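You operate a simulated robot arm through the tools that you are given. There is no shell and no other tool.

Carry out the task below with a simulated robot arm. There is one attempt and no reset: what you move stays moved.

## Task
Undo both clamps on the side shelf; hang them on the clamp rail.
Fine: turn each handle fully back; leave the clamps that hang there; the glued slats stay on the shelf.

Only the result counts: the job must be done as asked and must still hold three seconds after the hand-in. Knocking over, shifting, dropping, spilling or breaking anything else fails it.

## Robot
A 7-joint arm with a two-finger parallel gripper, fixed in place. Base frame: the origin is on the floor under the middle of its stand, x ahead of it, y to its left, z up. Units: cm, rad, N and s.
It reaches about 111.2 cm from its shoulder. Its first joint turns from -2.897 to 2.897 rad. Payload 3.43 kg.
The TCP is the grasp point between the finger pads, 3.4 cm short of the fingertips. In the tool frame z runs along the fingers and y along their closing line. The gripper opens to 12.8 cm. The fingers are 2.4 cm wide and 1.2 cm thick; the gripper's body (4.8 by 13 cm) begins 9.6 cm behind the TCP.
Orientation is that of the tool frame in the base frame, as a unit quaternion [x, y, z, w]. With the fingers straight down and closing along the base's y, the tool's x points along the base's -x, its y along +y and its z along -z.

## Interface
- The arm moves only by the tool move_arm. Its argument "increments" is a list of rows, each a list of 7 numbers: the turn, a rotation vector about the tool's x, y, z in rad, then the shift along the tool's x, y, z in cm, then the closure, from 0 (fully open) to 1 (shut). In form: [[ax, ay, az, dx, dy, dz, jaw], ...]. A call has 1 to 20 rows; each row is the pose to reach, as a shift and turn from the pose commanded when the call began, along the tool's axes at that moment. Each row takes 0.2 s and may step no farther than 5 cm and 0.15 rad from the row before; otherwise, or with a gripper value out of range, the whole call is refused. Where a pose cannot be reached the arm comes as near as it can. A force on the tool above 40 N (or 10 N above the force at the start of the call, whichever is more), or a blocked arm, ends the call early, and 0.2 s more pass. The fingers move at their own pace (about 15.3 cm/s each) and stop on an object; they squeeze with about 39 N. The grip force told is the motor's: it shows also when the fingers shut on nothing. Time passes only in rows, and 0.2 s behind the last, so rows that repeat a pose let the fingers close. The reply holds the time, the measured pose of the TCP, the force on the tool along the base axes, the opening and the grip force, in the units named above and with some noise, with the torque about the TCP (base axes, N m) and any sound that the robot's microphone picked up.
- Cameras (640 x 400 px; columns grow to the right, rows downward): "scene" is fixed at [4.91, -50.09, 163.91]; the picture's right is [0.21, -0.98, 0.00], its down [-0.51, -0.11, -0.85] and it looks along [0.83, 0.18, -0.52] (base axes); focal length 348 px, centre (320, 200). "wrist" rides on the gripper at [7.6, -1.1, -16] in the tool frame; the picture's right is [0.15, 0.99, 0.00], its down [-0.88, 0.13, -0.46] and it looks along [-0.45, 0.07, 0.89] (tool axes); focal length 234 px, centre (320, 200). There is no depth. A picture from a camera that has moved, and an enlarged one, comes with that camera's place and axes in the base frame and with its lens.
- capture(camera): a new picture of that camera. The clock stands still meanwhile.
- zoom(camera, box): a new picture of the part [left, top, right, bottom] of that camera's present view, enlarged. The clock stands still meanwhile.
- hand_in(): hands the job in; it is judged then, once.

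Nothing tells you positions but the pictures and the camera data. Unless the task says otherwise, let go and move clear before handing in.

The tools are called after "Call:" by a JSON object that holds its "api" and its "payload". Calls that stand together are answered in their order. move_arm: Moves the arm, as the interface text tells. Its arguments: {"type":"object","properties":{"increments":{"type":"array","items":{"type":"array","items":{"type":"number"}}}},"required":["increments"]} The other tools are called the same way: capture (camera) takes a picture; zoom (camera, box) takes an enlarged picture of a part of a camera's view; hand_in () hands the job in.

At the start:

```text
clock: 0.0
position: [50.27, -5.22, 133.7]
orientation: [-0.001, 1.0, -0.001, 0.0]
wrist_force: [0.9, -0.1, -0.4]
moment: [0.0, -0.02, 0.01]
opening: 12.79
grip_force: 0.1
```

scene: 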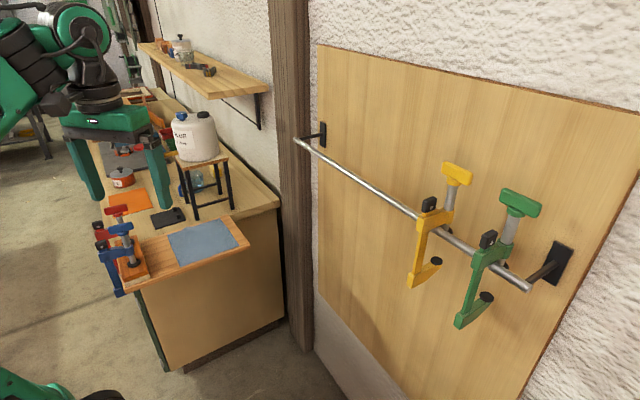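
wrist: 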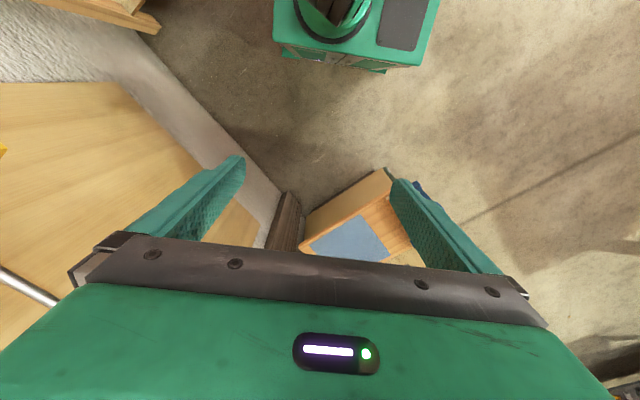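

I see a rail on a wooden panel at the right with a yellow and a green clamp hanging, and a side shelf at the left with a red and a blue clamp on glued slats. I'll look closer at both areas before moving.

Call:
{"api": "zoom", "payload": {"camera": "scene", "box": [70, 190, 270, 315]}}

Call:
{"api": "zoom", "payload": {"camera": "scene", "box": [280, 110, 600, 340]}}

Call:
{"api": "zoom", "payload": {"camera": "scene", "box": [85, 195, 165, 305]}}

```text
3.20 times, centred on (170, 252) of scene
camera zoom: at [4.91, -50.09, 163.91], right [0.21, -0.98, 0.0], down [-0.51, -0.11, -0.85], along [0.83, 0.18, -0.52], focal length 1112 px, centre (800, 32)
```

zoom: 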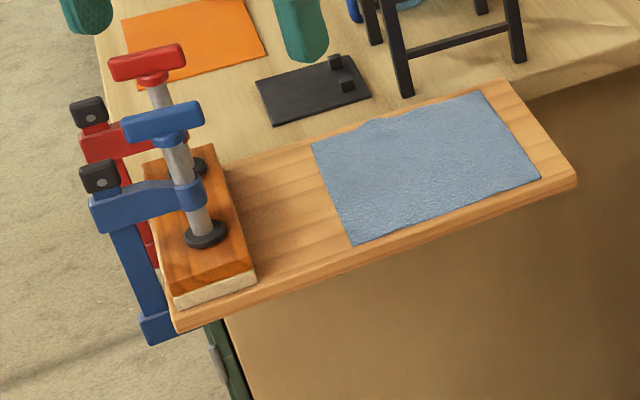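

```text
1.74 times, centred on (440, 225) of scene
camera zoom: at [4.91, -50.09, 163.91], right [0.21, -0.98, 0.0], down [-0.51, -0.11, -0.85], along [0.83, 0.18, -0.52], focal length 604 px, centre (111, 156)
```

zoom: 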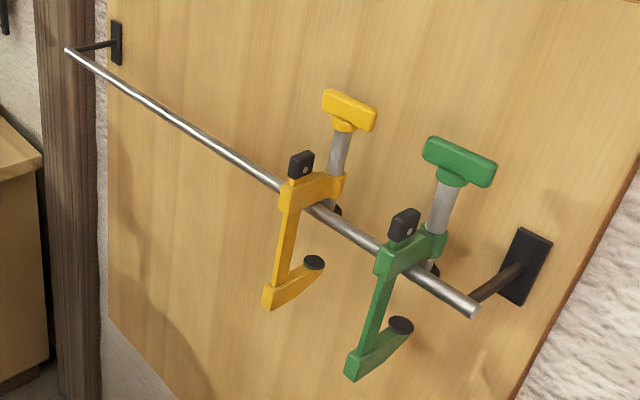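

```text
3.64 times, centred on (125, 250) of scene
camera zoom: at [4.91, -50.09, 163.91], right [0.21, -0.98, 0.0], down [-0.51, -0.11, -0.85], along [0.83, 0.18, -0.52], focal length 1264 px, centre (1029, 18)
```

zoom: 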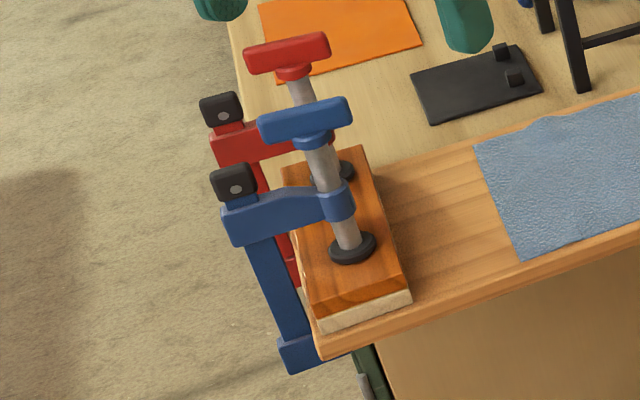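

The side shelf seems to be near z≈94 with the clamps around (67, 18), and the rail near z≈124 running from about (50,-74) to (100,-23). I'll move the gripper sideways at the same height to view the clamps with the wrist camera.

Call:
{"api": "move_arm", "payload": {"increments": [[0, 0, 0, 0, 4, 0, 0], [0, 0, 0, 0, 8, 0, 0], [0, 0, 0, 0, 12, 0, 0], [0, 0, 0, 0, 16, 0, 0], [0, 0, 0, 0, 20, 0, 0], [0, 0, 0, 0, 23, 0, 0]]}}

Call:
{"api": "capture", "payload": {"camera": "wrist"}}

Call:
{"api": "capture", "payload": {"camera": "scene"}}

```text
clock: 0.3
position: [46.72, -3.58, 135.0]
orientation: [-0.013, 1.0, -0.002, 0.019]
wrist_force: [22.6, -56.4, -36.1]
moment: [10.3, 1.14, 4.91]
opening: 12.79
grip_force: 0.1
stopped in row 1: the force on the tool passed its limit at 153 N (the readings are from after the stop); the commanded pose is now the measured one
```

```text
taken
camera wrist: at [38.55, -4.87, 150.6], right [-0.17, 0.99, -0.01], down [0.86, 0.15, 0.49], along [0.48, 0.07, -0.87], focal length 234 px, centre (320, 200)
```

wrist: 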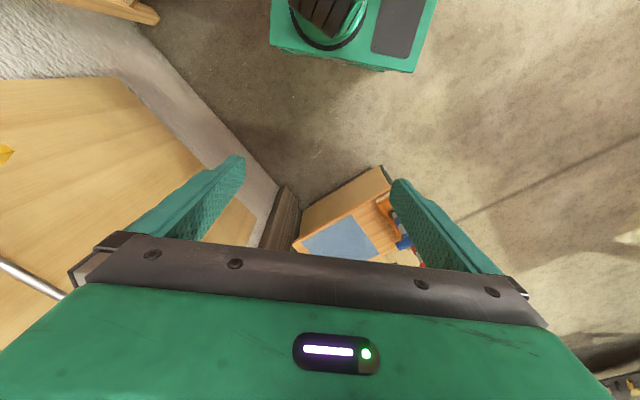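

```text
taken
```

scene: 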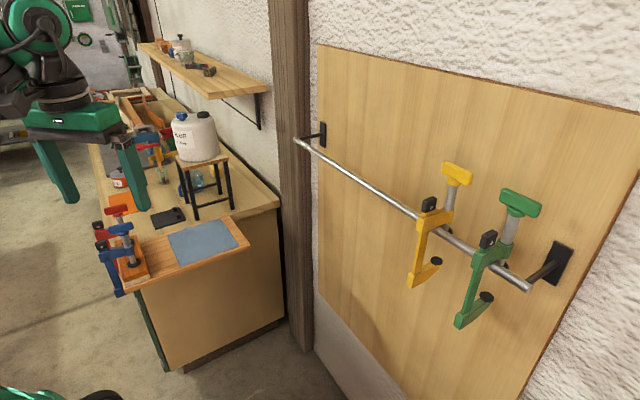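

The move stopped at once with a strong force, and the moment suggests contact near the wrist camera, about 18 cm above the TCP on its base side. I'll look closely at the gripper before doing anything else.

Call:
{"api": "zoom", "payload": {"camera": "scene", "box": [0, 0, 240, 220]}}

Call:
{"api": "zoom", "payload": {"camera": "wrist", "box": [340, 0, 640, 300]}}

```text
1.82 times, centred on (120, 110) of scene
camera zoom: at [4.91, -50.09, 163.91], right [0.21, -0.98, 0.0], down [-0.51, -0.11, -0.85], along [0.83, 0.18, -0.52], focal length 632 px, centre (684, 364)
```

zoom: 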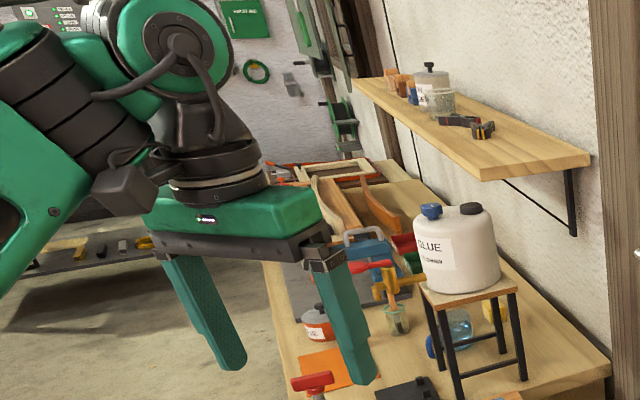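

```text
1.33 times, centred on (490, 150) of wrist
camera zoom: at [38.55, -4.87, 150.6], right [-0.17, 0.99, -0.01], down [0.86, 0.15, 0.49], along [0.48, 0.07, -0.87], focal length 312 px, centre (93, 267)
```

zoom: 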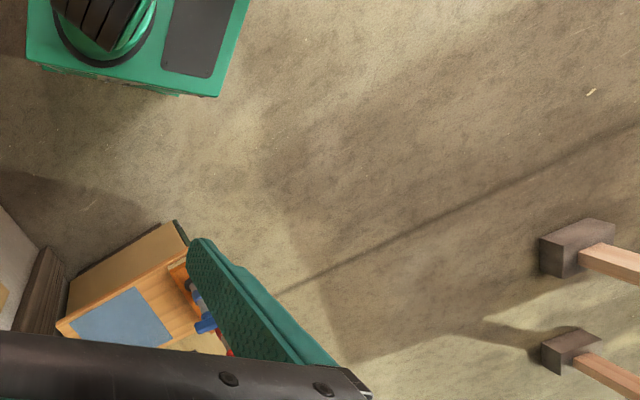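

The scene picture shows the wrist camera box pressed near the robot's own forearm, so it was a self-contact from the folded wrist, not something in the workspace. I'll back away by extending forward (+x) in small steps while righting the tool.

Call:
{"api": "move_arm", "payload": {"increments": [[0, 0.01, 0.006, -1, 0, 0, 0], [0, 0.02, 0.013, -2.5, 0, 0, 0], [0, 0.03, 0.02, -4, 0, 0, 0], [0, 0.038, 0.026, -6, 0, 0.5, 0], [0, 0.038, 0.026, -8, 0, 1, 0]]}}

Call:
{"api": "zoom", "payload": {"camera": "scene", "box": [0, 0, 240, 220]}}

```text
clock: 0.6
position: [45.0, -3.69, 135.69]
orientation: [-0.017, 0.999, -0.003, 0.027]
wrist_force: [24.4, -63.5, -24.8]
moment: [11.64, 2.29, 5.71]
opening: 12.81
grip_force: 0.1
stopped in row 1: the force on the tool passed its limit at 108 N (the readings are from after the stop); the commanded pose is now the measured one
```

```text
1.82 times, centred on (120, 110) of scene
camera zoom: at [4.91, -50.09, 163.91], right [0.21, -0.98, 0.0], down [-0.51, -0.11, -0.85], along [0.83, 0.18, -0.52], focal length 632 px, centre (684, 364)
```

zoom: 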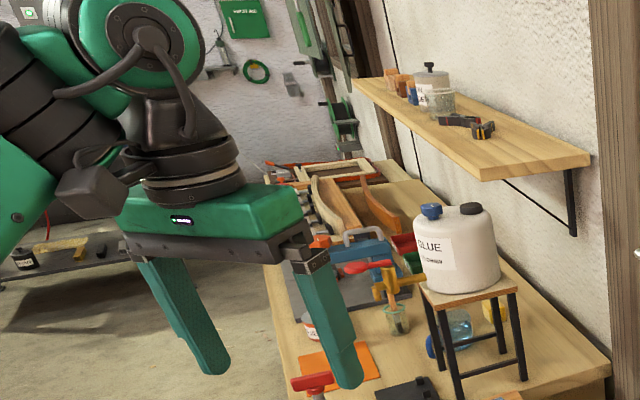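

The contact force pushes the tool toward -y, so the camera is pressed against the -y side of the forearm. I'll ease off in -y with small steps.

Call:
{"api": "move_arm", "payload": {"increments": [[0, 0, 0, 0, -0.7, 0, 0], [0, 0, 0, 0, -1.5, 0, 0], [0, 0, 0, 0, -2.5, 0, 0], [0, 0, 0, 0, -4, 0, 0]]}}

Call:
{"api": "zoom", "payload": {"camera": "scene", "box": [0, 0, 240, 220]}}

```text
clock: 0.9
position: [43.34, -3.75, 136.22]
orientation: [-0.019, 0.999, -0.005, 0.034]
wrist_force: [28.1, -67.7, -25.4]
moment: [12.14, 2.61, 6.23]
opening: 12.8
grip_force: 0.1
stopped in row 1: the force on the tool passed its limit at 104 N (the readings are from after the stop); the commanded pose is now the measured one
```

```text
1.82 times, centred on (120, 110) of scene
camera zoom: at [4.91, -50.09, 163.91], right [0.21, -0.98, 0.0], down [-0.51, -0.11, -0.85], along [0.83, 0.18, -0.52], focal length 632 px, centre (684, 364)
```

zoom: 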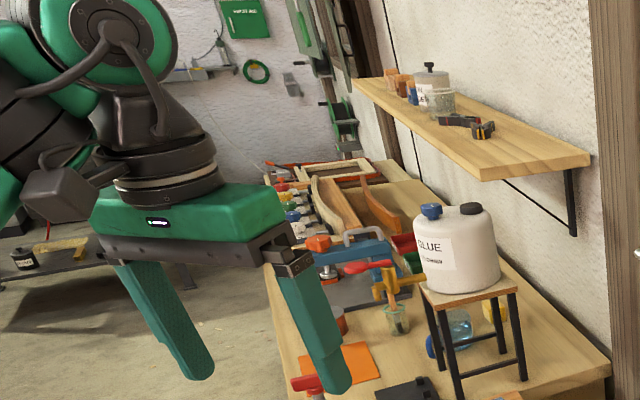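

The arm drifts slightly each time, so I need a clearer look at the contact itself. I'll take zooms shifted to the left to see the forearm and camera, and the wrist view.

Call:
{"api": "zoom", "payload": {"camera": "scene", "box": [-160, -60, 160, 140]}}

Call:
{"api": "capture", "payload": {"camera": "scene"}}

Call:
{"api": "capture", "payload": {"camera": "wrist"}}

```text
refused: -160 is not a number from 0 to 640
```

```text
taken
```

scene: 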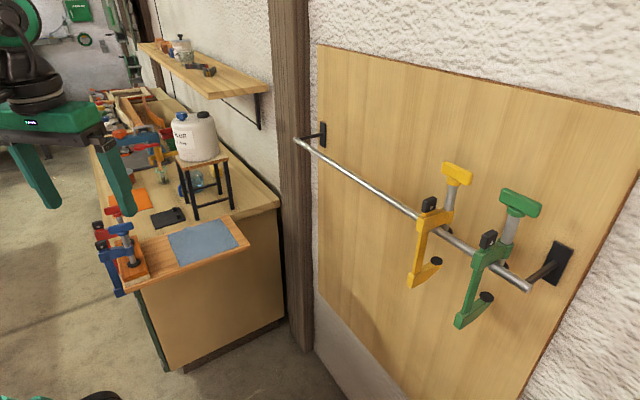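

```text
taken
camera wrist: at [34.67, -5.1, 151.51], right [-0.18, 0.98, -0.02], down [0.84, 0.17, 0.51], along [0.51, 0.08, -0.86], focal length 234 px, centre (320, 200)
```

wrist: 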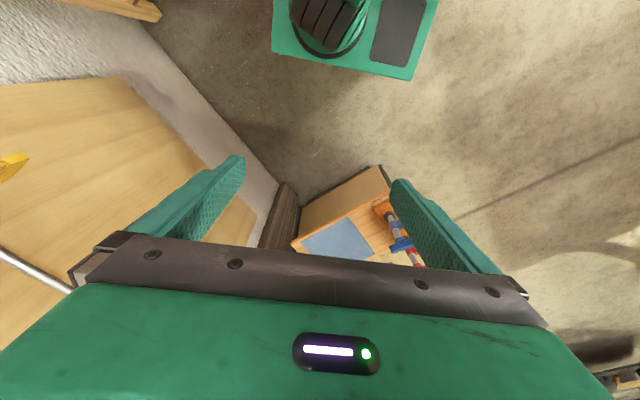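

Call:
{"api": "zoom", "payload": {"camera": "scene", "box": [0, 0, 4, 260]}}

Call:
{"api": "zoom", "payload": {"camera": "wrist", "box": [0, 0, 640, 4]}}

```text
1.54 times, centred on (2, 130) of scene
camera zoom: at [4.91, -50.09, 163.91], right [0.21, -0.98, 0.0], down [-0.51, -0.11, -0.85], along [0.83, 0.18, -0.52], focal length 535 px, centre (809, 308)
```

zoom: 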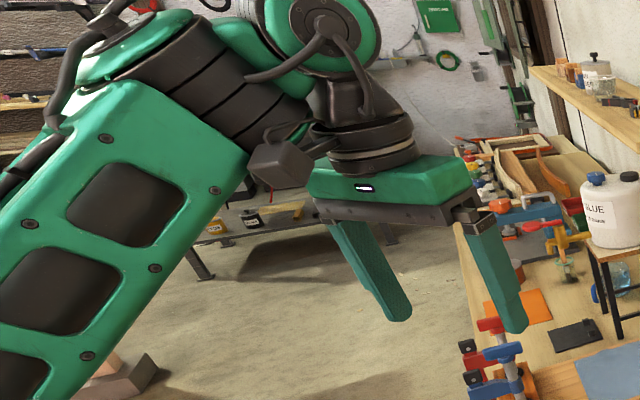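

```text
1.00 times, centred on (320, 2) of wrist (not enlarged: the box is as wide or as high as the picture)
camera zoom: at [34.67, -5.1, 151.51], right [-0.18, 0.98, -0.02], down [0.84, 0.17, 0.51], along [0.51, 0.08, -0.86], focal length 234 px, centre (320, 398)
```

zoom: 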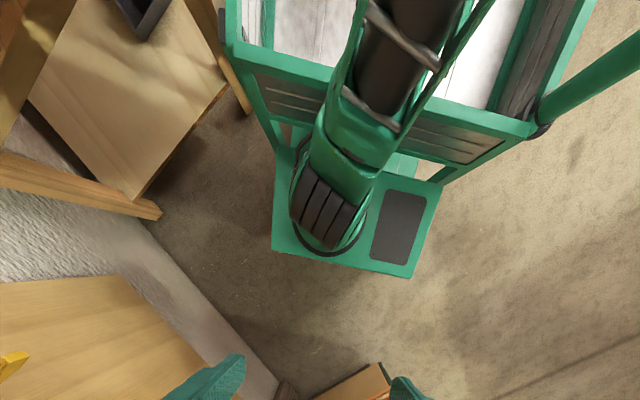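

The enlarged view shows the camera box touching the forearm's front/−y side. Turning the tool about its own axis (last joint) will swing the camera toward −y, off the forearm.

Call:
{"api": "move_arm", "payload": {"increments": [[0, 0, -0.15, 0, 0, 0, 0], [0, 0, -0.3, 0, 0, 0, 0], [0, 0, -0.45, 0, 0, 0, 0], [0, 0, -0.6, 0, 0, 0, 0]]}}

Call:
{"api": "zoom", "payload": {"camera": "scene", "box": [0, 0, 4, 260]}}

```text
clock: 1.9
position: [43.51, -3.81, 135.97]
orientation: [-0.312, 0.95, -0.011, 0.027]
wrist_force: [0.1, -0.1, 0.0]
moment: [-0.02, -0.02, 0.01]
opening: 12.8
grip_force: 0.2
```

```text
1.54 times, centred on (2, 130) of scene
camera zoom: at [4.91, -50.09, 163.91], right [0.21, -0.98, 0.0], down [-0.51, -0.11, -0.85], along [0.83, 0.18, -0.52], focal length 535 px, centre (809, 308)
```

zoom: 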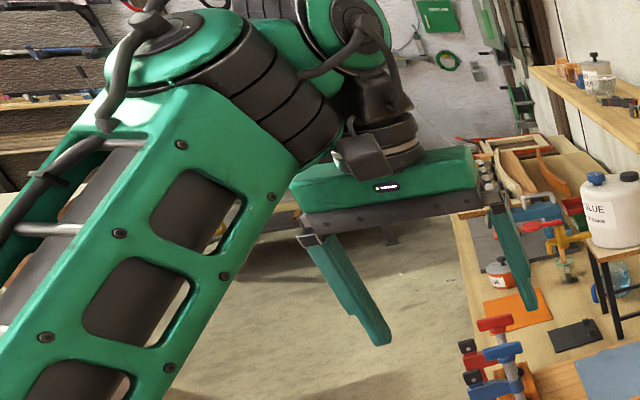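

The arm is now free of contact with zero force. I'll lower and extend toward (52, 8, 125) in gentle steps, keeping the camera swung away from the forearm, and then look at the shelf clamps.

Call:
{"api": "move_arm", "payload": {"increments": [[0, 0, -0.02, -1.3, 0.5, 1.2, 0], [0, 0, -0.04, -3, 1.1, 2.8, 0], [0, 0, -0.06, -5, 1.8, 4.5, 0], [0, 0, -0.08, -7, 2.6, 6.2, 0], [0, 0, -0.1, -9, 3.4, 7.8, 0], [0, 0, -0.1, -11, 4.2, 9.5, 0], [0, 0, -0.1, -12.5, 4.8, 10.7, 0], [0, 0, -0.1, -13.5, 5.1, 11.5, 0]]}}

Call:
{"api": "capture", "payload": {"camera": "wrist"}}

Call:
{"api": "zoom", "payload": {"camera": "scene", "box": [0, 0, 4, 260]}}

```text
clock: 3.7
position: [52.14, 8.35, 124.96]
orientation: [-0.358, 0.933, -0.013, 0.027]
wrist_force: [0.2, 0.0, 0.2]
moment: [0.01, -0.04, 0.02]
opening: 12.77
grip_force: 0.1
```

```text
taken
camera wrist: at [46.24, 2.4, 140.56], right [-0.77, 0.64, -0.05], down [0.54, 0.69, 0.49], along [0.34, 0.35, -0.87], focal length 234 px, centre (320, 200)
```

wrist: 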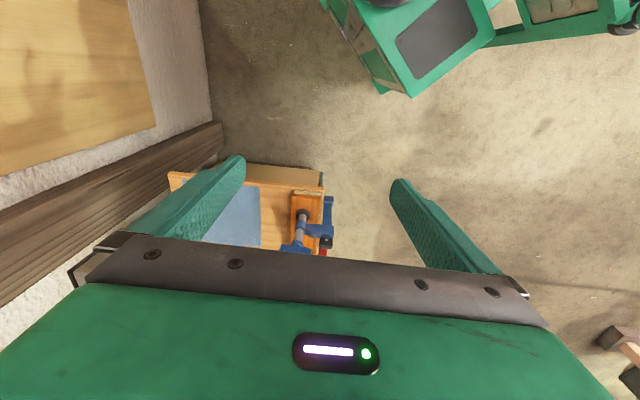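

```text
1.54 times, centred on (2, 130) of scene
camera zoom: at [4.91, -50.09, 163.91], right [0.21, -0.98, 0.0], down [-0.51, -0.11, -0.85], along [0.83, 0.18, -0.52], focal length 535 px, centre (809, 308)
```

zoom: 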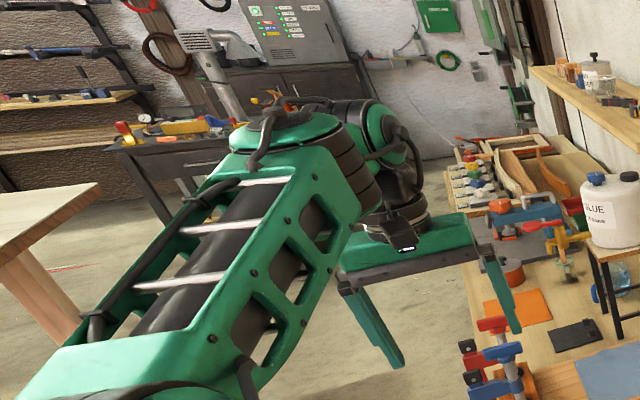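

The arm is free and moves well now. I'll zoom in on the clamps from the wrist camera.

Call:
{"api": "zoom", "payload": {"camera": "wrist", "box": [240, 150, 400, 250]}}

Call:
{"api": "zoom", "payload": {"camera": "scene", "box": [85, 195, 165, 245]}}

Call:
{"api": "zoom", "payload": {"camera": "scene", "box": [80, 240, 170, 300]}}

```text
4.00 times, centred on (320, 200) of wrist
camera zoom: at [46.24, 2.4, 140.56], right [-0.77, 0.64, -0.05], down [0.54, 0.69, 0.49], along [0.34, 0.35, -0.87], focal length 937 px, centre (320, 200)
```

zoom: 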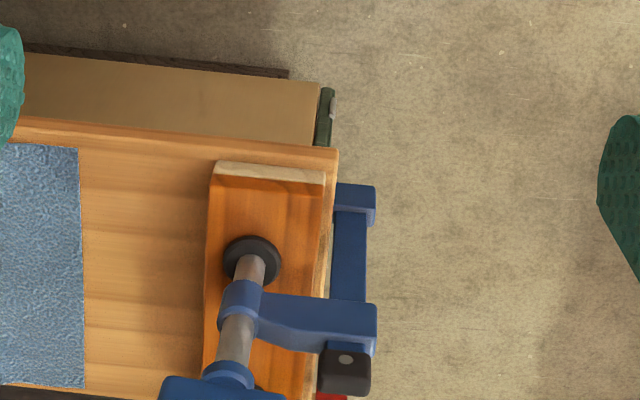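

```text
8.00 times, centred on (125, 220) of scene
camera zoom: at [4.91, -50.09, 163.91], right [0.21, -0.98, 0.0], down [-0.51, -0.11, -0.85], along [0.83, 0.18, -0.52], focal length 2780 px, centre (1880, 40)
```

zoom: 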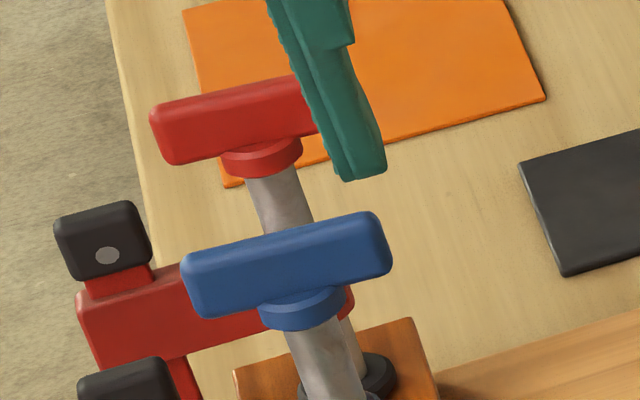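

```text
6.67 times, centred on (125, 270) of scene
camera zoom: at [4.91, -50.09, 163.91], right [0.21, -0.98, 0.0], down [-0.51, -0.11, -0.85], along [0.83, 0.18, -0.52], focal length 2317 px, centre (1620, -267)
```

zoom: 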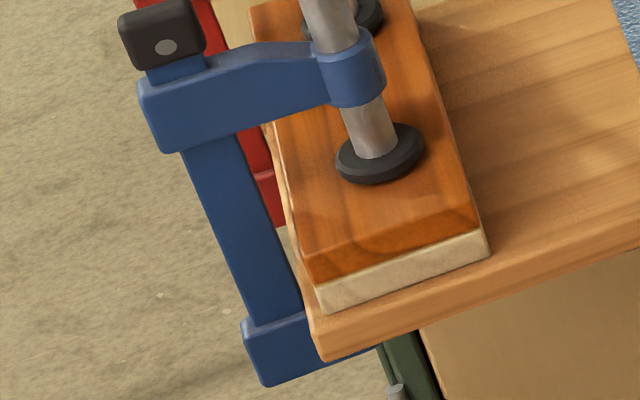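

I triangulate the blue clamp's screw axis at about (70.9, 21.7), its T-handle near z≈106, the bar top block near (66.7, 26.3, 102), shelf top z≈89; the red clamp is about 11 cm further along the slat. Next I'll study how the hanging clamps sit on the rail.

Call:
{"api": "zoom", "payload": {"camera": "scene", "box": [395, 155, 495, 218]}}

Call:
{"api": "zoom", "payload": {"camera": "scene", "box": [395, 200, 555, 335]}}

Call:
{"api": "zoom", "payload": {"camera": "scene", "box": [280, 110, 440, 240]}}

```text
6.35 times, centred on (445, 186) of scene
camera zoom: at [4.91, -50.09, 163.91], right [0.21, -0.98, 0.0], down [-0.51, -0.11, -0.85], along [0.83, 0.18, -0.52], focal length 2206 px, centre (-474, 286)
```

zoom: 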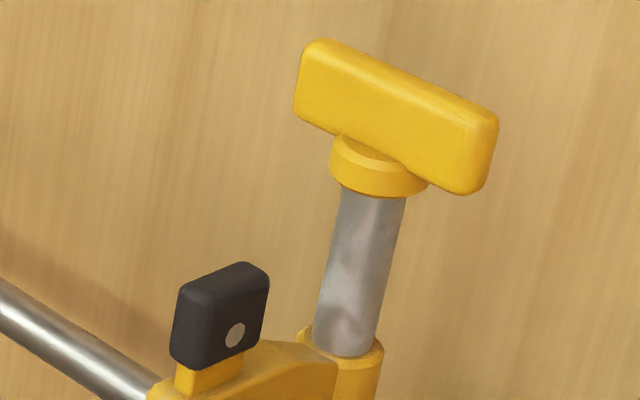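

```text
2.96 times, centred on (475, 268) of scene
camera zoom: at [4.91, -50.09, 163.91], right [0.21, -0.98, 0.0], down [-0.51, -0.11, -0.85], along [0.83, 0.18, -0.52], focal length 1030 px, centre (-139, 0)
```

zoom: 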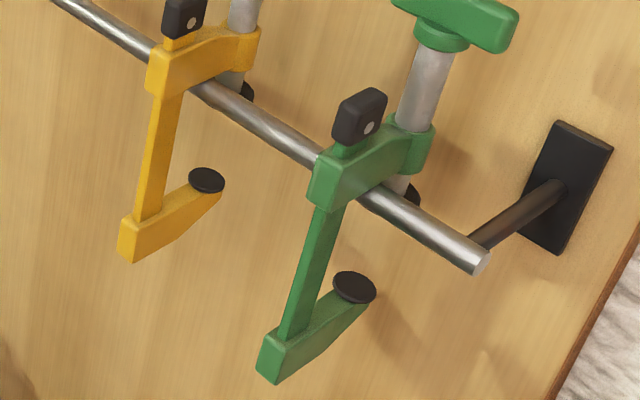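

```text
3.08 times, centred on (360, 175) of scene
camera zoom: at [4.91, -50.09, 163.91], right [0.21, -0.98, 0.0], down [-0.51, -0.11, -0.85], along [0.83, 0.18, -0.52], focal length 1069 px, centre (197, 277)
```

zoom: 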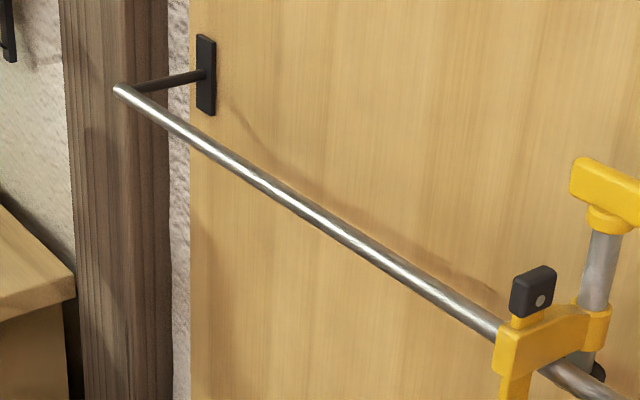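

The hanging clamps rest with their arm on the rail, bar on the room side, screw on the wall side, with handles backed off about 2 cm further than on the shelf. I'll move above the blue handle at about (71, 22), fixing the small tilt.

Call:
{"api": "move_arm", "payload": {"increments": [[-0.008, 0.007, 0, -3, -0.3, 0.5, 0], [-0.016, 0.014, 0, -7, -0.8, 1.2, 0], [-0.024, 0.021, 0, -11, -1.2, 2.0, 0], [-0.032, 0.028, 0, -15, -1.7, 2.8, 0], [-0.04, 0.035, 0, -19, -2.1, 3.4, 0], [-0.0436, 0.0411, 0, -22.7, -2.5, 4.05, 0]]}}

Call:
{"api": "capture", "payload": {"camera": "wrist"}}

Call:
{"api": "zoom", "payload": {"camera": "scene", "box": [0, 60, 260, 320]}}

```text
clock: 5.1
position: [71.01, 21.48, 122.32]
orientation: [-0.357, 0.934, 0.001, 0.002]
wrist_force: [-0.2, -0.4, -0.2]
moment: [0.01, -0.06, 0.0]
opening: 12.82
grip_force: 0.1
out of reach, approached as far as the arm can: row 4
```

```text
taken
camera wrist: at [65.97, 15.53, 138.1], right [-0.77, 0.64, 0.0], down [0.57, 0.68, 0.46], along [0.29, 0.35, -0.89], focal length 234 px, centre (320, 200)
```

wrist: 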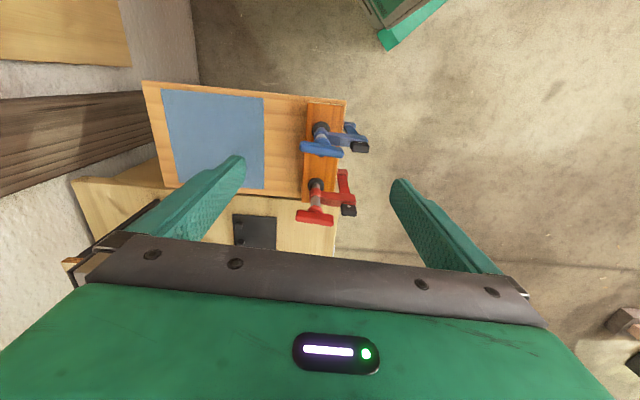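

```text
1.54 times, centred on (130, 190) of scene
camera zoom: at [4.91, -50.09, 163.91], right [0.21, -0.98, 0.0], down [-0.51, -0.11, -0.85], along [0.83, 0.18, -0.52], focal length 535 px, centre (612, 215)
```

zoom: 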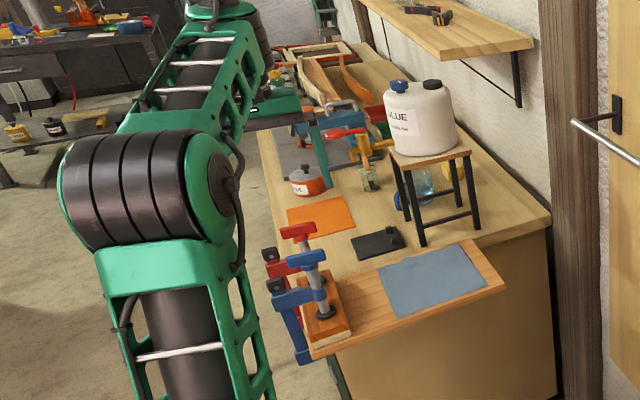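

Call:
{"api": "zoom", "payload": {"camera": "wrist", "box": [260, 110, 400, 198]}}

Call:
{"api": "zoom", "payload": {"camera": "wrist", "box": [260, 150, 400, 238]}}

Call:
{"api": "zoom", "payload": {"camera": "scene", "box": [85, 195, 165, 245]}}

```text
4.55 times, centred on (330, 154) of wrist
camera zoom: at [65.97, 15.53, 138.1], right [-0.77, 0.64, 0.0], down [0.57, 0.68, 0.46], along [0.29, 0.35, -0.89], focal length 1064 px, centre (274, 409)
```

zoom: 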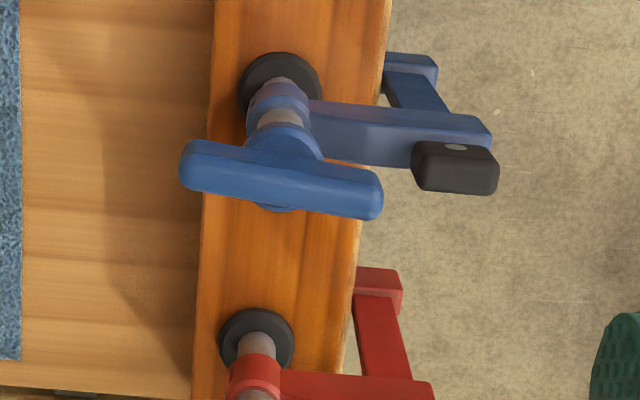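

```text
4.55 times, centred on (330, 194) of wrist
camera zoom: at [65.97, 15.53, 138.1], right [-0.77, 0.64, 0.0], down [0.57, 0.68, 0.46], along [0.29, 0.35, -0.89], focal length 1064 px, centre (274, 227)
```

zoom: 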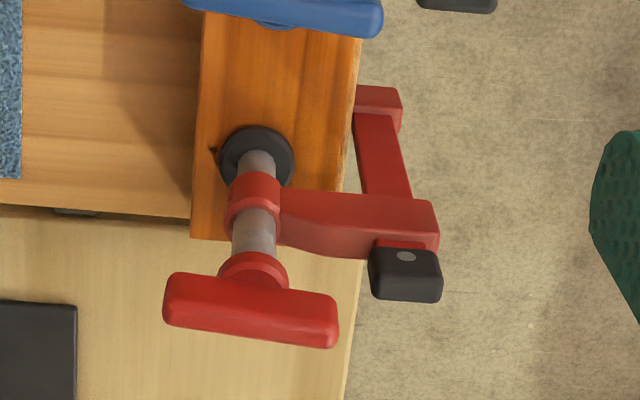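

```text
8.00 times, centred on (125, 220) of scene
camera zoom: at [4.91, -50.09, 163.91], right [0.21, -0.98, 0.0], down [-0.51, -0.11, -0.85], along [0.83, 0.18, -0.52], focal length 2780 px, centre (1880, 40)
```

zoom: 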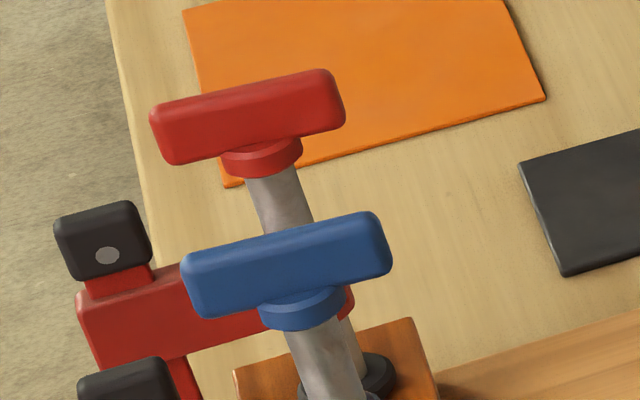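

The blue screw axis is at about (71.5, 22.4), the T-handle at z≈105.3 with its long side at about −48°. I'll now turn the tool so that its closing line is across the T, directly above it, and check the view.

Call:
{"api": "move_arm", "payload": {"increments": [[0, 0, 0.13, -0.2, 0, 0, 0], [0, 0, 0.27, -0.4, 0.1, 0, 0], [0, 0, 0.41, -0.6, 0.2, 0, 0], [0, 0, 0.55, -0.8, 0.3, 0, 0], [0, 0, 0.69, -1.0, 0.3, 0, 0], [0, 0, 0.83, -1.0, 0.3, 0, 0], [0, 0, 0.97, -1.0, 0.3, 0.5, 0], [0, 0, 1.11, -1.0, 0.3, 1.2, 0], [0, 0, 1.25, -1.0, 0.3, 2, 0], [0, 0, 1.39, -1.0, 0.3, 3, 0], [0, 0, 1.5, -1.0, 0.3, 3.5, 0], [0, 0, 1.585, -1.0, 0.3, 4, 0]]}}

Call:
{"api": "capture", "payload": {"camera": "wrist"}}

Call:
{"api": "zoom", "payload": {"camera": "scene", "box": [0, 60, 260, 320]}}

```text
clock: 7.7
position: [71.38, 22.49, 118.04]
orientation: [0.414, 0.91, 0.001, -0.001]
wrist_force: [-0.3, -0.6, -0.9]
moment: [0.0, 0.0, 0.02]
opening: 12.83
grip_force: 0.1
```

```text
taken
camera wrist: at [65.55, 27.35, 133.91], right [0.65, 0.76, 0.0], down [0.68, -0.58, 0.45], along [0.35, -0.29, -0.89], focal length 234 px, centre (320, 200)
```

wrist: 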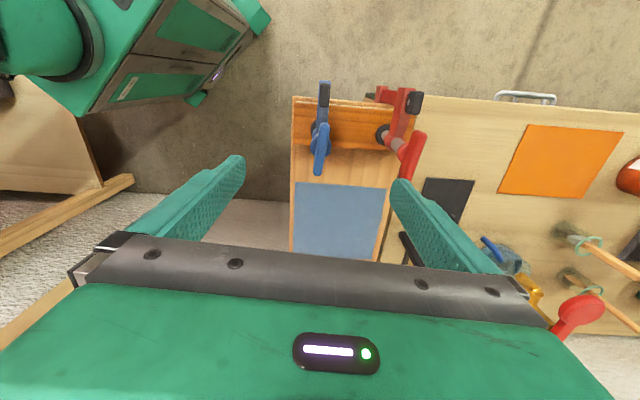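

```text
1.54 times, centred on (130, 190) of scene
camera zoom: at [4.91, -50.09, 163.91], right [0.21, -0.98, 0.0], down [-0.51, -0.11, -0.85], along [0.83, 0.18, -0.52], focal length 535 px, centre (612, 215)
```

zoom: 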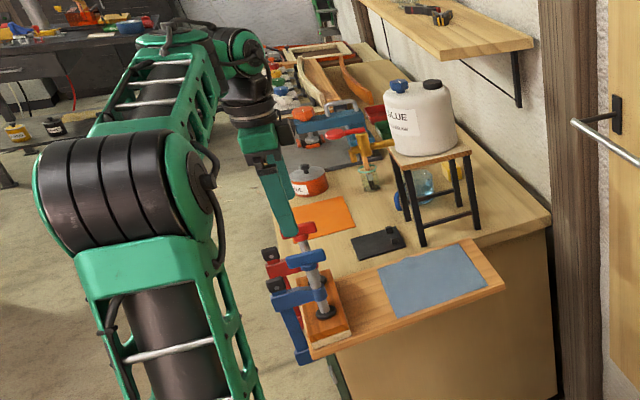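

The view confirms the T sits centred below the TCP with the closing line across it; the red handle (79.7, 30.6) clears the fingers. I'll narrow the jaws, descend to z≈108 so just the T-bar (not its ring) is between the fingertips, and close.

Call:
{"api": "move_arm", "payload": {"increments": [[0, 0, 0, 0, 0, 0, 0.4], [0, 0, 0, 0, 0, 3, 0.45], [0, 0, 0, 0, 0, 6, 0.45], [0, 0, 0, 0, 0, 8, 0.45], [0, 0, 0, 0, 0, 9.3, 0.45], [0, 0, 0, 0, 0, 9.9, 0.45]]}}

Call:
{"api": "capture", "payload": {"camera": "wrist"}}

Call:
{"api": "zoom", "payload": {"camera": "scene", "box": [75, 180, 195, 260]}}

```text
clock: 9.1
position: [71.4, 22.54, 108.21]
orientation: [0.413, 0.911, 0.0, 0.001]
wrist_force: [-0.3, 0.1, -0.3]
moment: [0.0, 0.0, -0.01]
opening: 7.02
grip_force: 0.1
```

```text
taken
camera wrist: at [65.47, 27.45, 124.07], right [0.65, 0.76, 0.0], down [0.68, -0.58, 0.46], along [0.35, -0.29, -0.89], focal length 234 px, centre (320, 200)
```

wrist: 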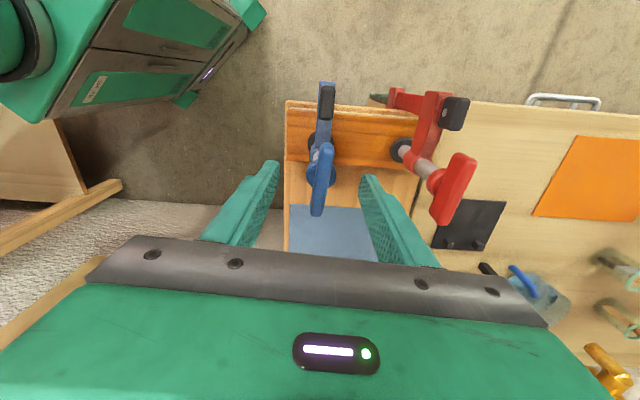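

```text
5.00 times, centred on (135, 220) of scene
camera zoom: at [4.91, -50.09, 163.91], right [0.21, -0.98, 0.0], down [-0.51, -0.11, -0.85], along [0.83, 0.18, -0.52], focal length 1738 px, centre (1245, 100)
```

zoom: 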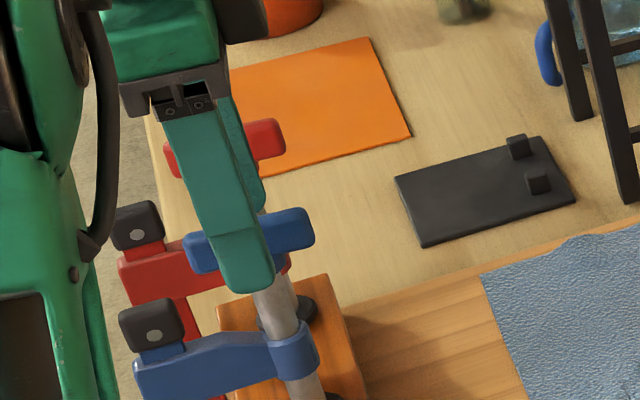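

The fingers straddle the blue T-bar with even gaps. I'll close on it.

Call:
{"api": "move_arm", "payload": {"increments": [[0, 0, 0, 0, 0, 0, 0.7], [0, 0, 0, 0, 0, 0, 1], [0, 0, 0, 0, 0, 0, 1], [0, 0, 0, 0, 0, 0, 1]]}}

Call:
{"api": "zoom", "payload": {"camera": "wrist", "box": [240, 120, 400, 220]}}

Call:
{"api": "zoom", "payload": {"camera": "scene", "box": [85, 195, 165, 245]}}

```text
clock: 10.1
position: [71.5, 22.54, 108.19]
orientation: [0.413, 0.911, 0.001, 0.0]
wrist_force: [0.2, 1.7, 1.0]
moment: [0.24, -0.01, -0.03]
opening: 1.11
grip_force: 38.3
```

```text
4.00 times, centred on (320, 170) of wrist
camera zoom: at [65.49, 27.44, 124.09], right [0.65, 0.76, 0.0], down [0.68, -0.58, 0.46], along [0.35, -0.29, -0.89], focal length 937 px, centre (320, 320)
```

zoom: 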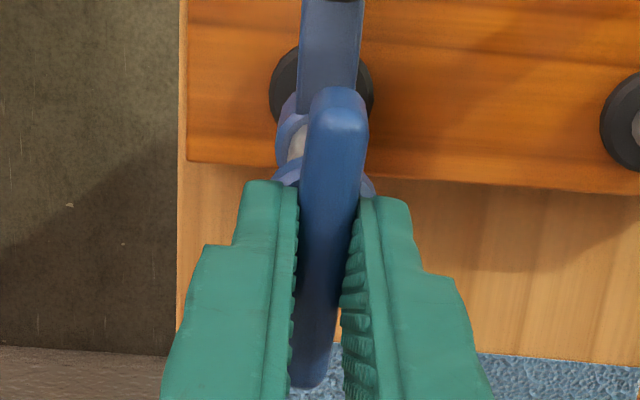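

```text
8.00 times, centred on (125, 220) of scene
camera zoom: at [4.91, -50.09, 163.91], right [0.21, -0.98, 0.0], down [-0.51, -0.11, -0.85], along [0.83, 0.18, -0.52], focal length 2780 px, centre (1880, 40)
```

zoom: 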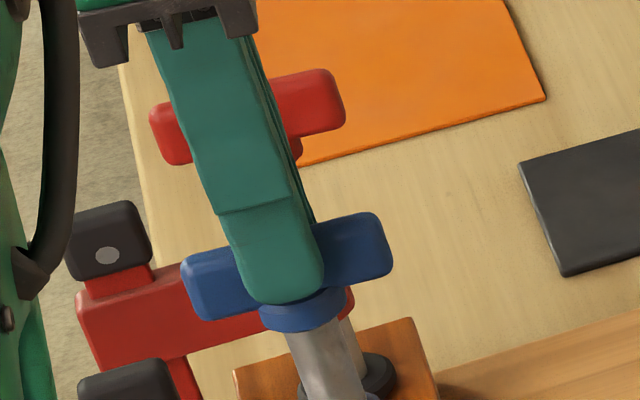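

The T-bar is held firmly (1.1 cm thick). I'll try turning it counter-clockwise seen from above (loosening) by a small amount and watch force and torque.

Call:
{"api": "move_arm", "payload": {"increments": [[0, 0, -0.06, 0, 0, 0, 1], [0, 0, -0.12, 0, 0, 0, 1], [0, 0, -0.18, 0, 0, 0, 1], [0, 0, -0.24, 0, 0, 0, 1], [0, 0, -0.3, 0, 0, 0, 1]]}}

Call:
{"api": "zoom", "payload": {"camera": "wrist", "box": [240, 120, 400, 220]}}

Call:
{"api": "zoom", "payload": {"camera": "scene", "box": [80, 200, 180, 300]}}

```text
clock: 11.3
position: [71.48, 22.44, 108.3]
orientation: [0.274, 0.962, 0.002, 0.001]
wrist_force: [0.9, -0.3, 30.3]
moment: [0.17, 0.22, -0.22]
opening: 1.1
grip_force: 39.0
```

```text
4.00 times, centred on (320, 170) of wrist
camera zoom: at [64.31, 25.41, 124.15], right [0.4, 0.92, 0.0], down [0.82, -0.35, 0.46], along [0.42, -0.18, -0.89], focal length 937 px, centre (320, 320)
```

zoom: 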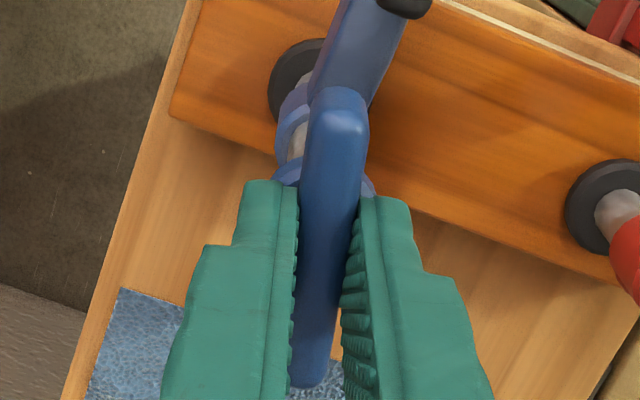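

```text
4.00 times, centred on (130, 250) of scene
camera zoom: at [4.91, -50.09, 163.91], right [0.21, -0.98, 0.0], down [-0.51, -0.11, -0.85], along [0.83, 0.18, -0.52], focal length 1390 px, centre (1080, 0)
```

zoom: 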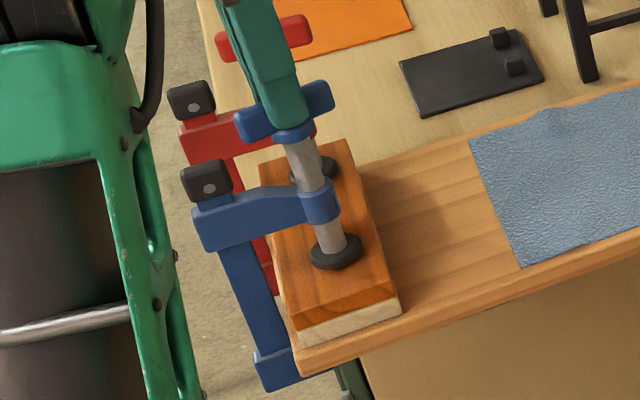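

The T turned 0.3 rad with modest torque, and the rising screw pushes the hand upward (30 N). I'll continue turning while rising along with it, and read the force to tune the pitch.

Call:
{"api": "move_arm", "payload": {"increments": [[0, 0, 0, 0, 0, -0.1, 1], [0, 0, -0.08, 0, 0, -0.14, 1], [0, 0, -0.16, 0, 0, -0.17, 1], [0, 0, -0.24, 0, 0, -0.2, 1], [0, 0, -0.3, 0, 0, -0.22, 1]]}}

```text
clock: 12.5
position: [71.46, 22.22, 108.47]
orientation: [0.125, 0.992, 0.001, 0.001]
wrist_force: [3.7, -0.9, 31.2]
moment: [0.07, -0.41, -0.2]
opening: 1.11
grip_force: 39.3
```

Call:
{"api": "zoom", "payload": {"camera": "wrist", "box": [240, 120, 400, 220]}}

Call:
{"api": "zoom", "payload": {"camera": "scene", "box": [80, 200, 180, 300]}}

Call:
{"api": "zoom", "payload": {"camera": "scene", "box": [85, 195, 165, 245]}}

```text
4.00 times, centred on (320, 170) of wrist
camera zoom: at [63.68, 23.13, 124.31], right [0.1, 0.99, 0.0], down [0.88, -0.09, 0.46], along [0.46, -0.05, -0.89], focal length 937 px, centre (320, 320)
```

zoom: 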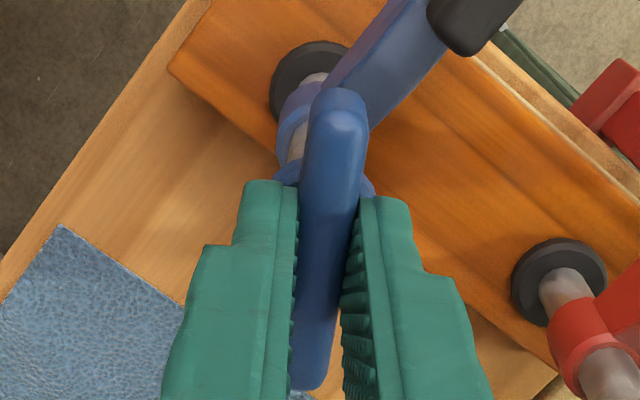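

```text
4.00 times, centred on (130, 250) of scene
camera zoom: at [4.91, -50.09, 163.91], right [0.21, -0.98, 0.0], down [-0.51, -0.11, -0.85], along [0.83, 0.18, -0.52], focal length 1390 px, centre (1080, 0)
```

zoom: 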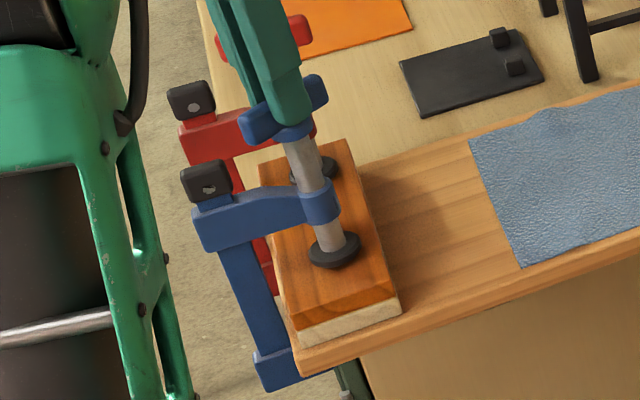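

```text
8.00 times, centred on (125, 220) of scene
camera zoom: at [4.91, -50.09, 163.91], right [0.21, -0.98, 0.0], down [-0.51, -0.11, -0.85], along [0.83, 0.18, -0.52], focal length 2780 px, centre (1880, 40)
```

zoom: 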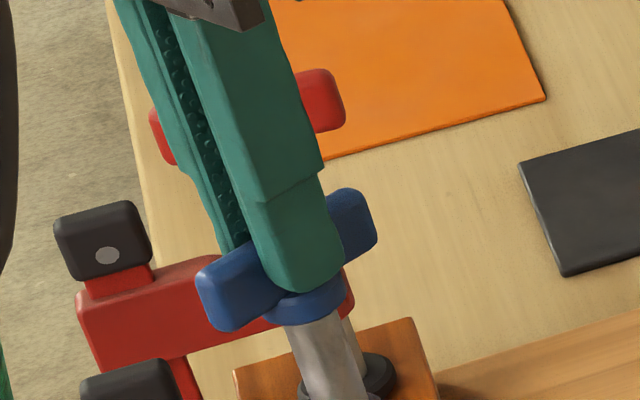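

The screw and handle rise together about 0.4–0.5 cm per rad while the clamp body stays put. I'll turn on by about 0.75 rad with a matching rise, then regrip.

Call:
{"api": "move_arm", "payload": {"increments": [[0, 0, 0, 0, 0, -0.06, 1], [0, 0, -0.08, 0, 0, -0.1, 1], [0, 0, -0.16, 0, 0, -0.14, 1], [0, 0, -0.24, 0, 0, -0.18, 1], [0, 0, -0.32, 0, 0, -0.22, 1], [0, 0, -0.4, 0, 0, -0.26, 1]]}}

```text
clock: 13.9
position: [71.51, 22.5, 108.72]
orientation: [-0.075, 0.997, 0.001, 0.001]
wrist_force: [2.1, -2.4, 27.0]
moment: [-0.11, 0.25, -0.17]
opening: 1.11
grip_force: 39.0
```

Call:
{"api": "move_arm", "payload": {"increments": [[0, 0, 0, 0, 0, -0.06, 1], [0, 0, -0.08, 0, 0, -0.1, 1], [0, 0, -0.16, 0, 0, -0.145, 1], [0, 0, -0.24, 0, 0, -0.19, 1], [0, 0, -0.33, 0, 0, -0.24, 1]]}}

Call:
{"api": "zoom", "payload": {"camera": "scene", "box": [80, 200, 180, 300]}}

Call:
{"api": "zoom", "payload": {"camera": "wrist", "box": [240, 120, 400, 220]}}

```text
clock: 15.1
position: [71.43, 22.5, 109.03]
orientation: [-0.238, 0.971, 0.001, 0.0]
wrist_force: [2.2, -1.0, 14.3]
moment: [-0.06, -0.08, -0.08]
opening: 1.11
grip_force: 38.8
```

```text
4.00 times, centred on (130, 250) of scene
camera zoom: at [4.91, -50.09, 163.91], right [0.21, -0.98, 0.0], down [-0.51, -0.11, -0.85], along [0.83, 0.18, -0.52], focal length 1390 px, centre (1080, 0)
```

zoom: 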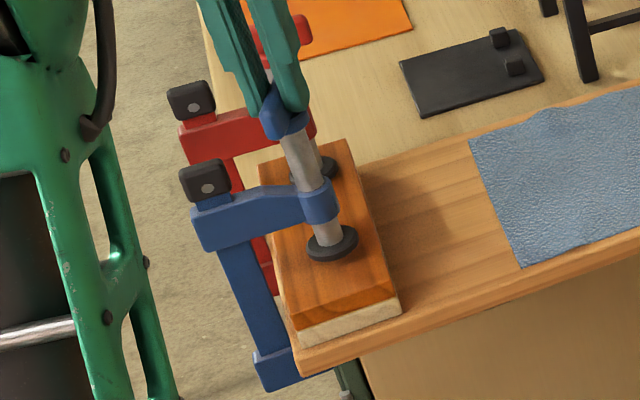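

```text
4.00 times, centred on (320, 170) of wrist
camera zoom: at [65.17, 17.95, 124.82], right [-0.59, 0.81, 0.0], down [0.72, 0.52, 0.46], along [0.37, 0.27, -0.89], focal length 937 px, centre (320, 320)
```

zoom: 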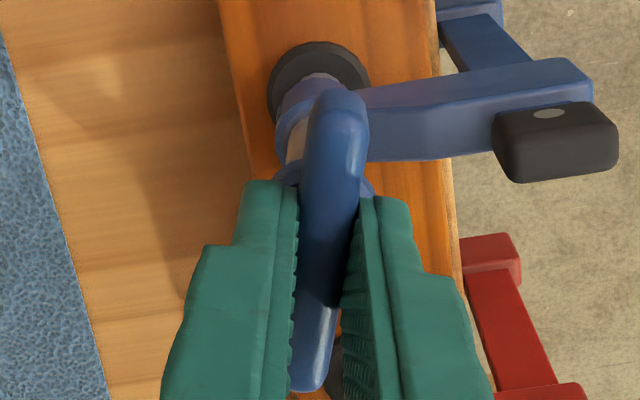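

The blue handle has turned 76°, the pad is off the slat by about 0.6 cm, and the clamp body hasn't moved. I'll release, rise clear, and swing the hand back by 180° so that a single further grip can finish the turn.

Call:
{"api": "move_arm", "payload": {"increments": [[0, 0, 0, 0, 0, 0, 0.8], [0, 0, 0, 0, 0, 0, 0.5], [0, 0, 0, 0, 0, 0, 0.45], [0, 0, 0, 0, 0, -1.5, 0.45], [0, 0, 0, 0, 0, -4, 0.45]]}}

Call:
{"api": "zoom", "payload": {"camera": "scene", "box": [80, 200, 180, 300]}}

```text
clock: 16.3
position: [71.41, 22.58, 112.89]
orientation: [-0.237, 0.972, 0.001, 0.001]
wrist_force: [-0.8, 0.9, -0.3]
moment: [0.01, -0.01, 0.04]
opening: 7.06
grip_force: 0.1
```

```text
4.00 times, centred on (130, 250) of scene
camera zoom: at [4.91, -50.09, 163.91], right [0.21, -0.98, 0.0], down [-0.51, -0.11, -0.85], along [0.83, 0.18, -0.52], focal length 1390 px, centre (1080, 0)
```

zoom: 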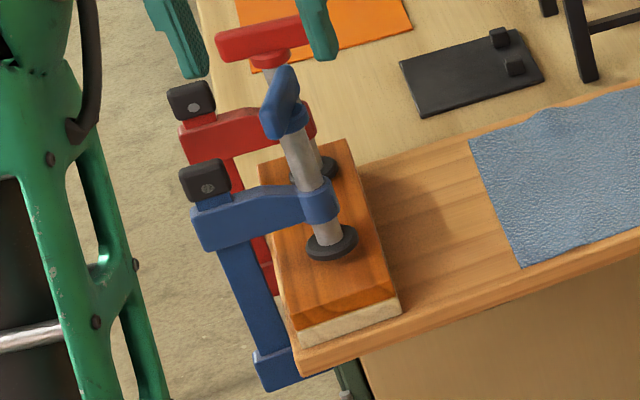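

The clamp stays put on release. Now I swing the hand back about its axis.

Call:
{"api": "move_arm", "payload": {"increments": [[0, 0, 0.14, 0, 0, 0, 0.45], [0, 0, 0.28, 0, 0, 0, 0.45], [0, 0, 0.42, 0, 0, 0, 0.45], [0, 0, 0.56, 0, 0, 0, 0.45], [0, 0, 0.7, 0, 0, 0, 0.45], [0, 0, 0.84, 0, 0, 0, 0.45], [0, 0, 0.98, 0, 0, 0, 0.45], [0, 0, 1.12, 0, 0, 0, 0.45], [0, 0, 1.26, 0, 0, 0, 0.45], [0, 0, 1.4, 0, 0, 0, 0.45], [0, 0, 1.54, 0, 0, 0, 0.45], [0, 0, 1.68, 0, 0, 0, 0.45], [0, 0, 1.82, 0, 0, 0, 0.45], [0, 0, 1.96, 0, 0, 0, 0.45], [0, 0, 2.1, 0, 0, 0, 0.45]]}}

Call:
{"api": "zoom", "payload": {"camera": "scene", "box": [0, 60, 260, 320]}}

```text
clock: 19.5
position: [71.42, 22.57, 113.01]
orientation: [0.726, 0.688, 0.0, 0.0]
wrist_force: [0.1, 0.0, -0.1]
moment: [0.02, 0.01, 0.0]
opening: 7.03
grip_force: 0.1
```

```text
1.54 times, centred on (130, 190) of scene
camera zoom: at [4.91, -50.09, 163.91], right [0.21, -0.98, 0.0], down [-0.51, -0.11, -0.85], along [0.83, 0.18, -0.52], focal length 535 px, centre (612, 215)
```

zoom: 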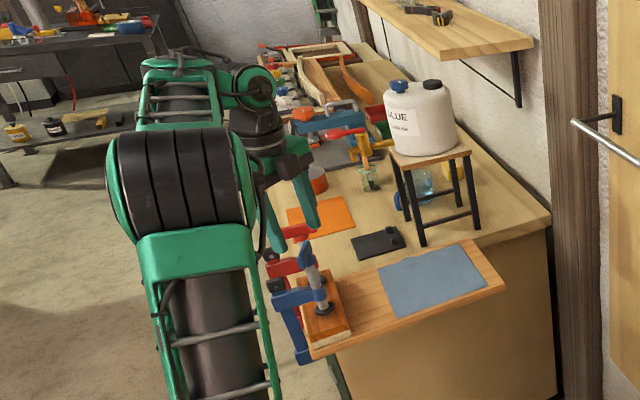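

Call:
{"api": "move_arm", "payload": {"increments": [[0, 0, 0.14, 0, 0, 0, 0.45], [0, 0, 0.28, 0, 0, 0, 0.45], [0, 0, 0.42, 0, 0, 0, 0.45], [0, 0, 0.56, 0, 0, 0, 0.45], [0, 0, 0.7, 0, 0, 0, 0.45], [0, 0, 0.84, 0, 0, 0, 0.45], [0, 0, 0.95, 0, 0, 0, 0.45], [0, 0, 1.04, 0, 0, 0, 0.45]]}}

Call:
{"api": "capture", "payload": {"camera": "wrist"}}

Call:
{"api": "zoom", "payload": {"camera": "scene", "box": [0, 60, 260, 320]}}

```text
clock: 21.3
position: [71.47, 22.49, 113.02]
orientation: [0.972, 0.237, 0.001, 0.001]
wrist_force: [-0.9, 0.3, -0.2]
moment: [0.01, -0.02, -0.01]
opening: 7.02
grip_force: 0.0
```

```text
taken
camera wrist: at [77.69, 26.96, 128.88], right [0.58, -0.81, 0.0], down [-0.72, -0.52, 0.46], along [-0.37, -0.27, -0.89], focal length 234 px, centre (320, 200)
```

wrist: 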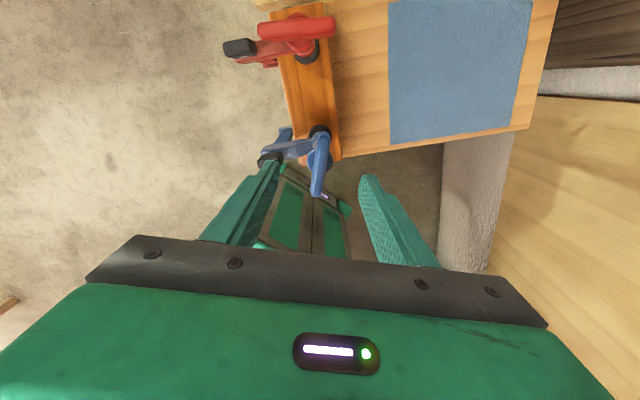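

```text
1.54 times, centred on (130, 190) of scene
camera zoom: at [4.91, -50.09, 163.91], right [0.21, -0.98, 0.0], down [-0.51, -0.11, -0.85], along [0.83, 0.18, -0.52], focal length 535 px, centre (612, 215)
```

zoom: 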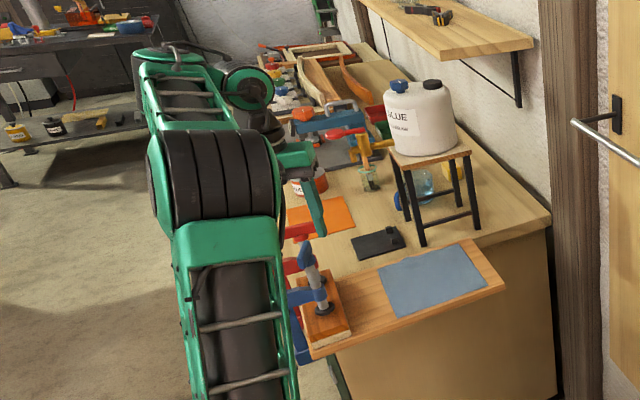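

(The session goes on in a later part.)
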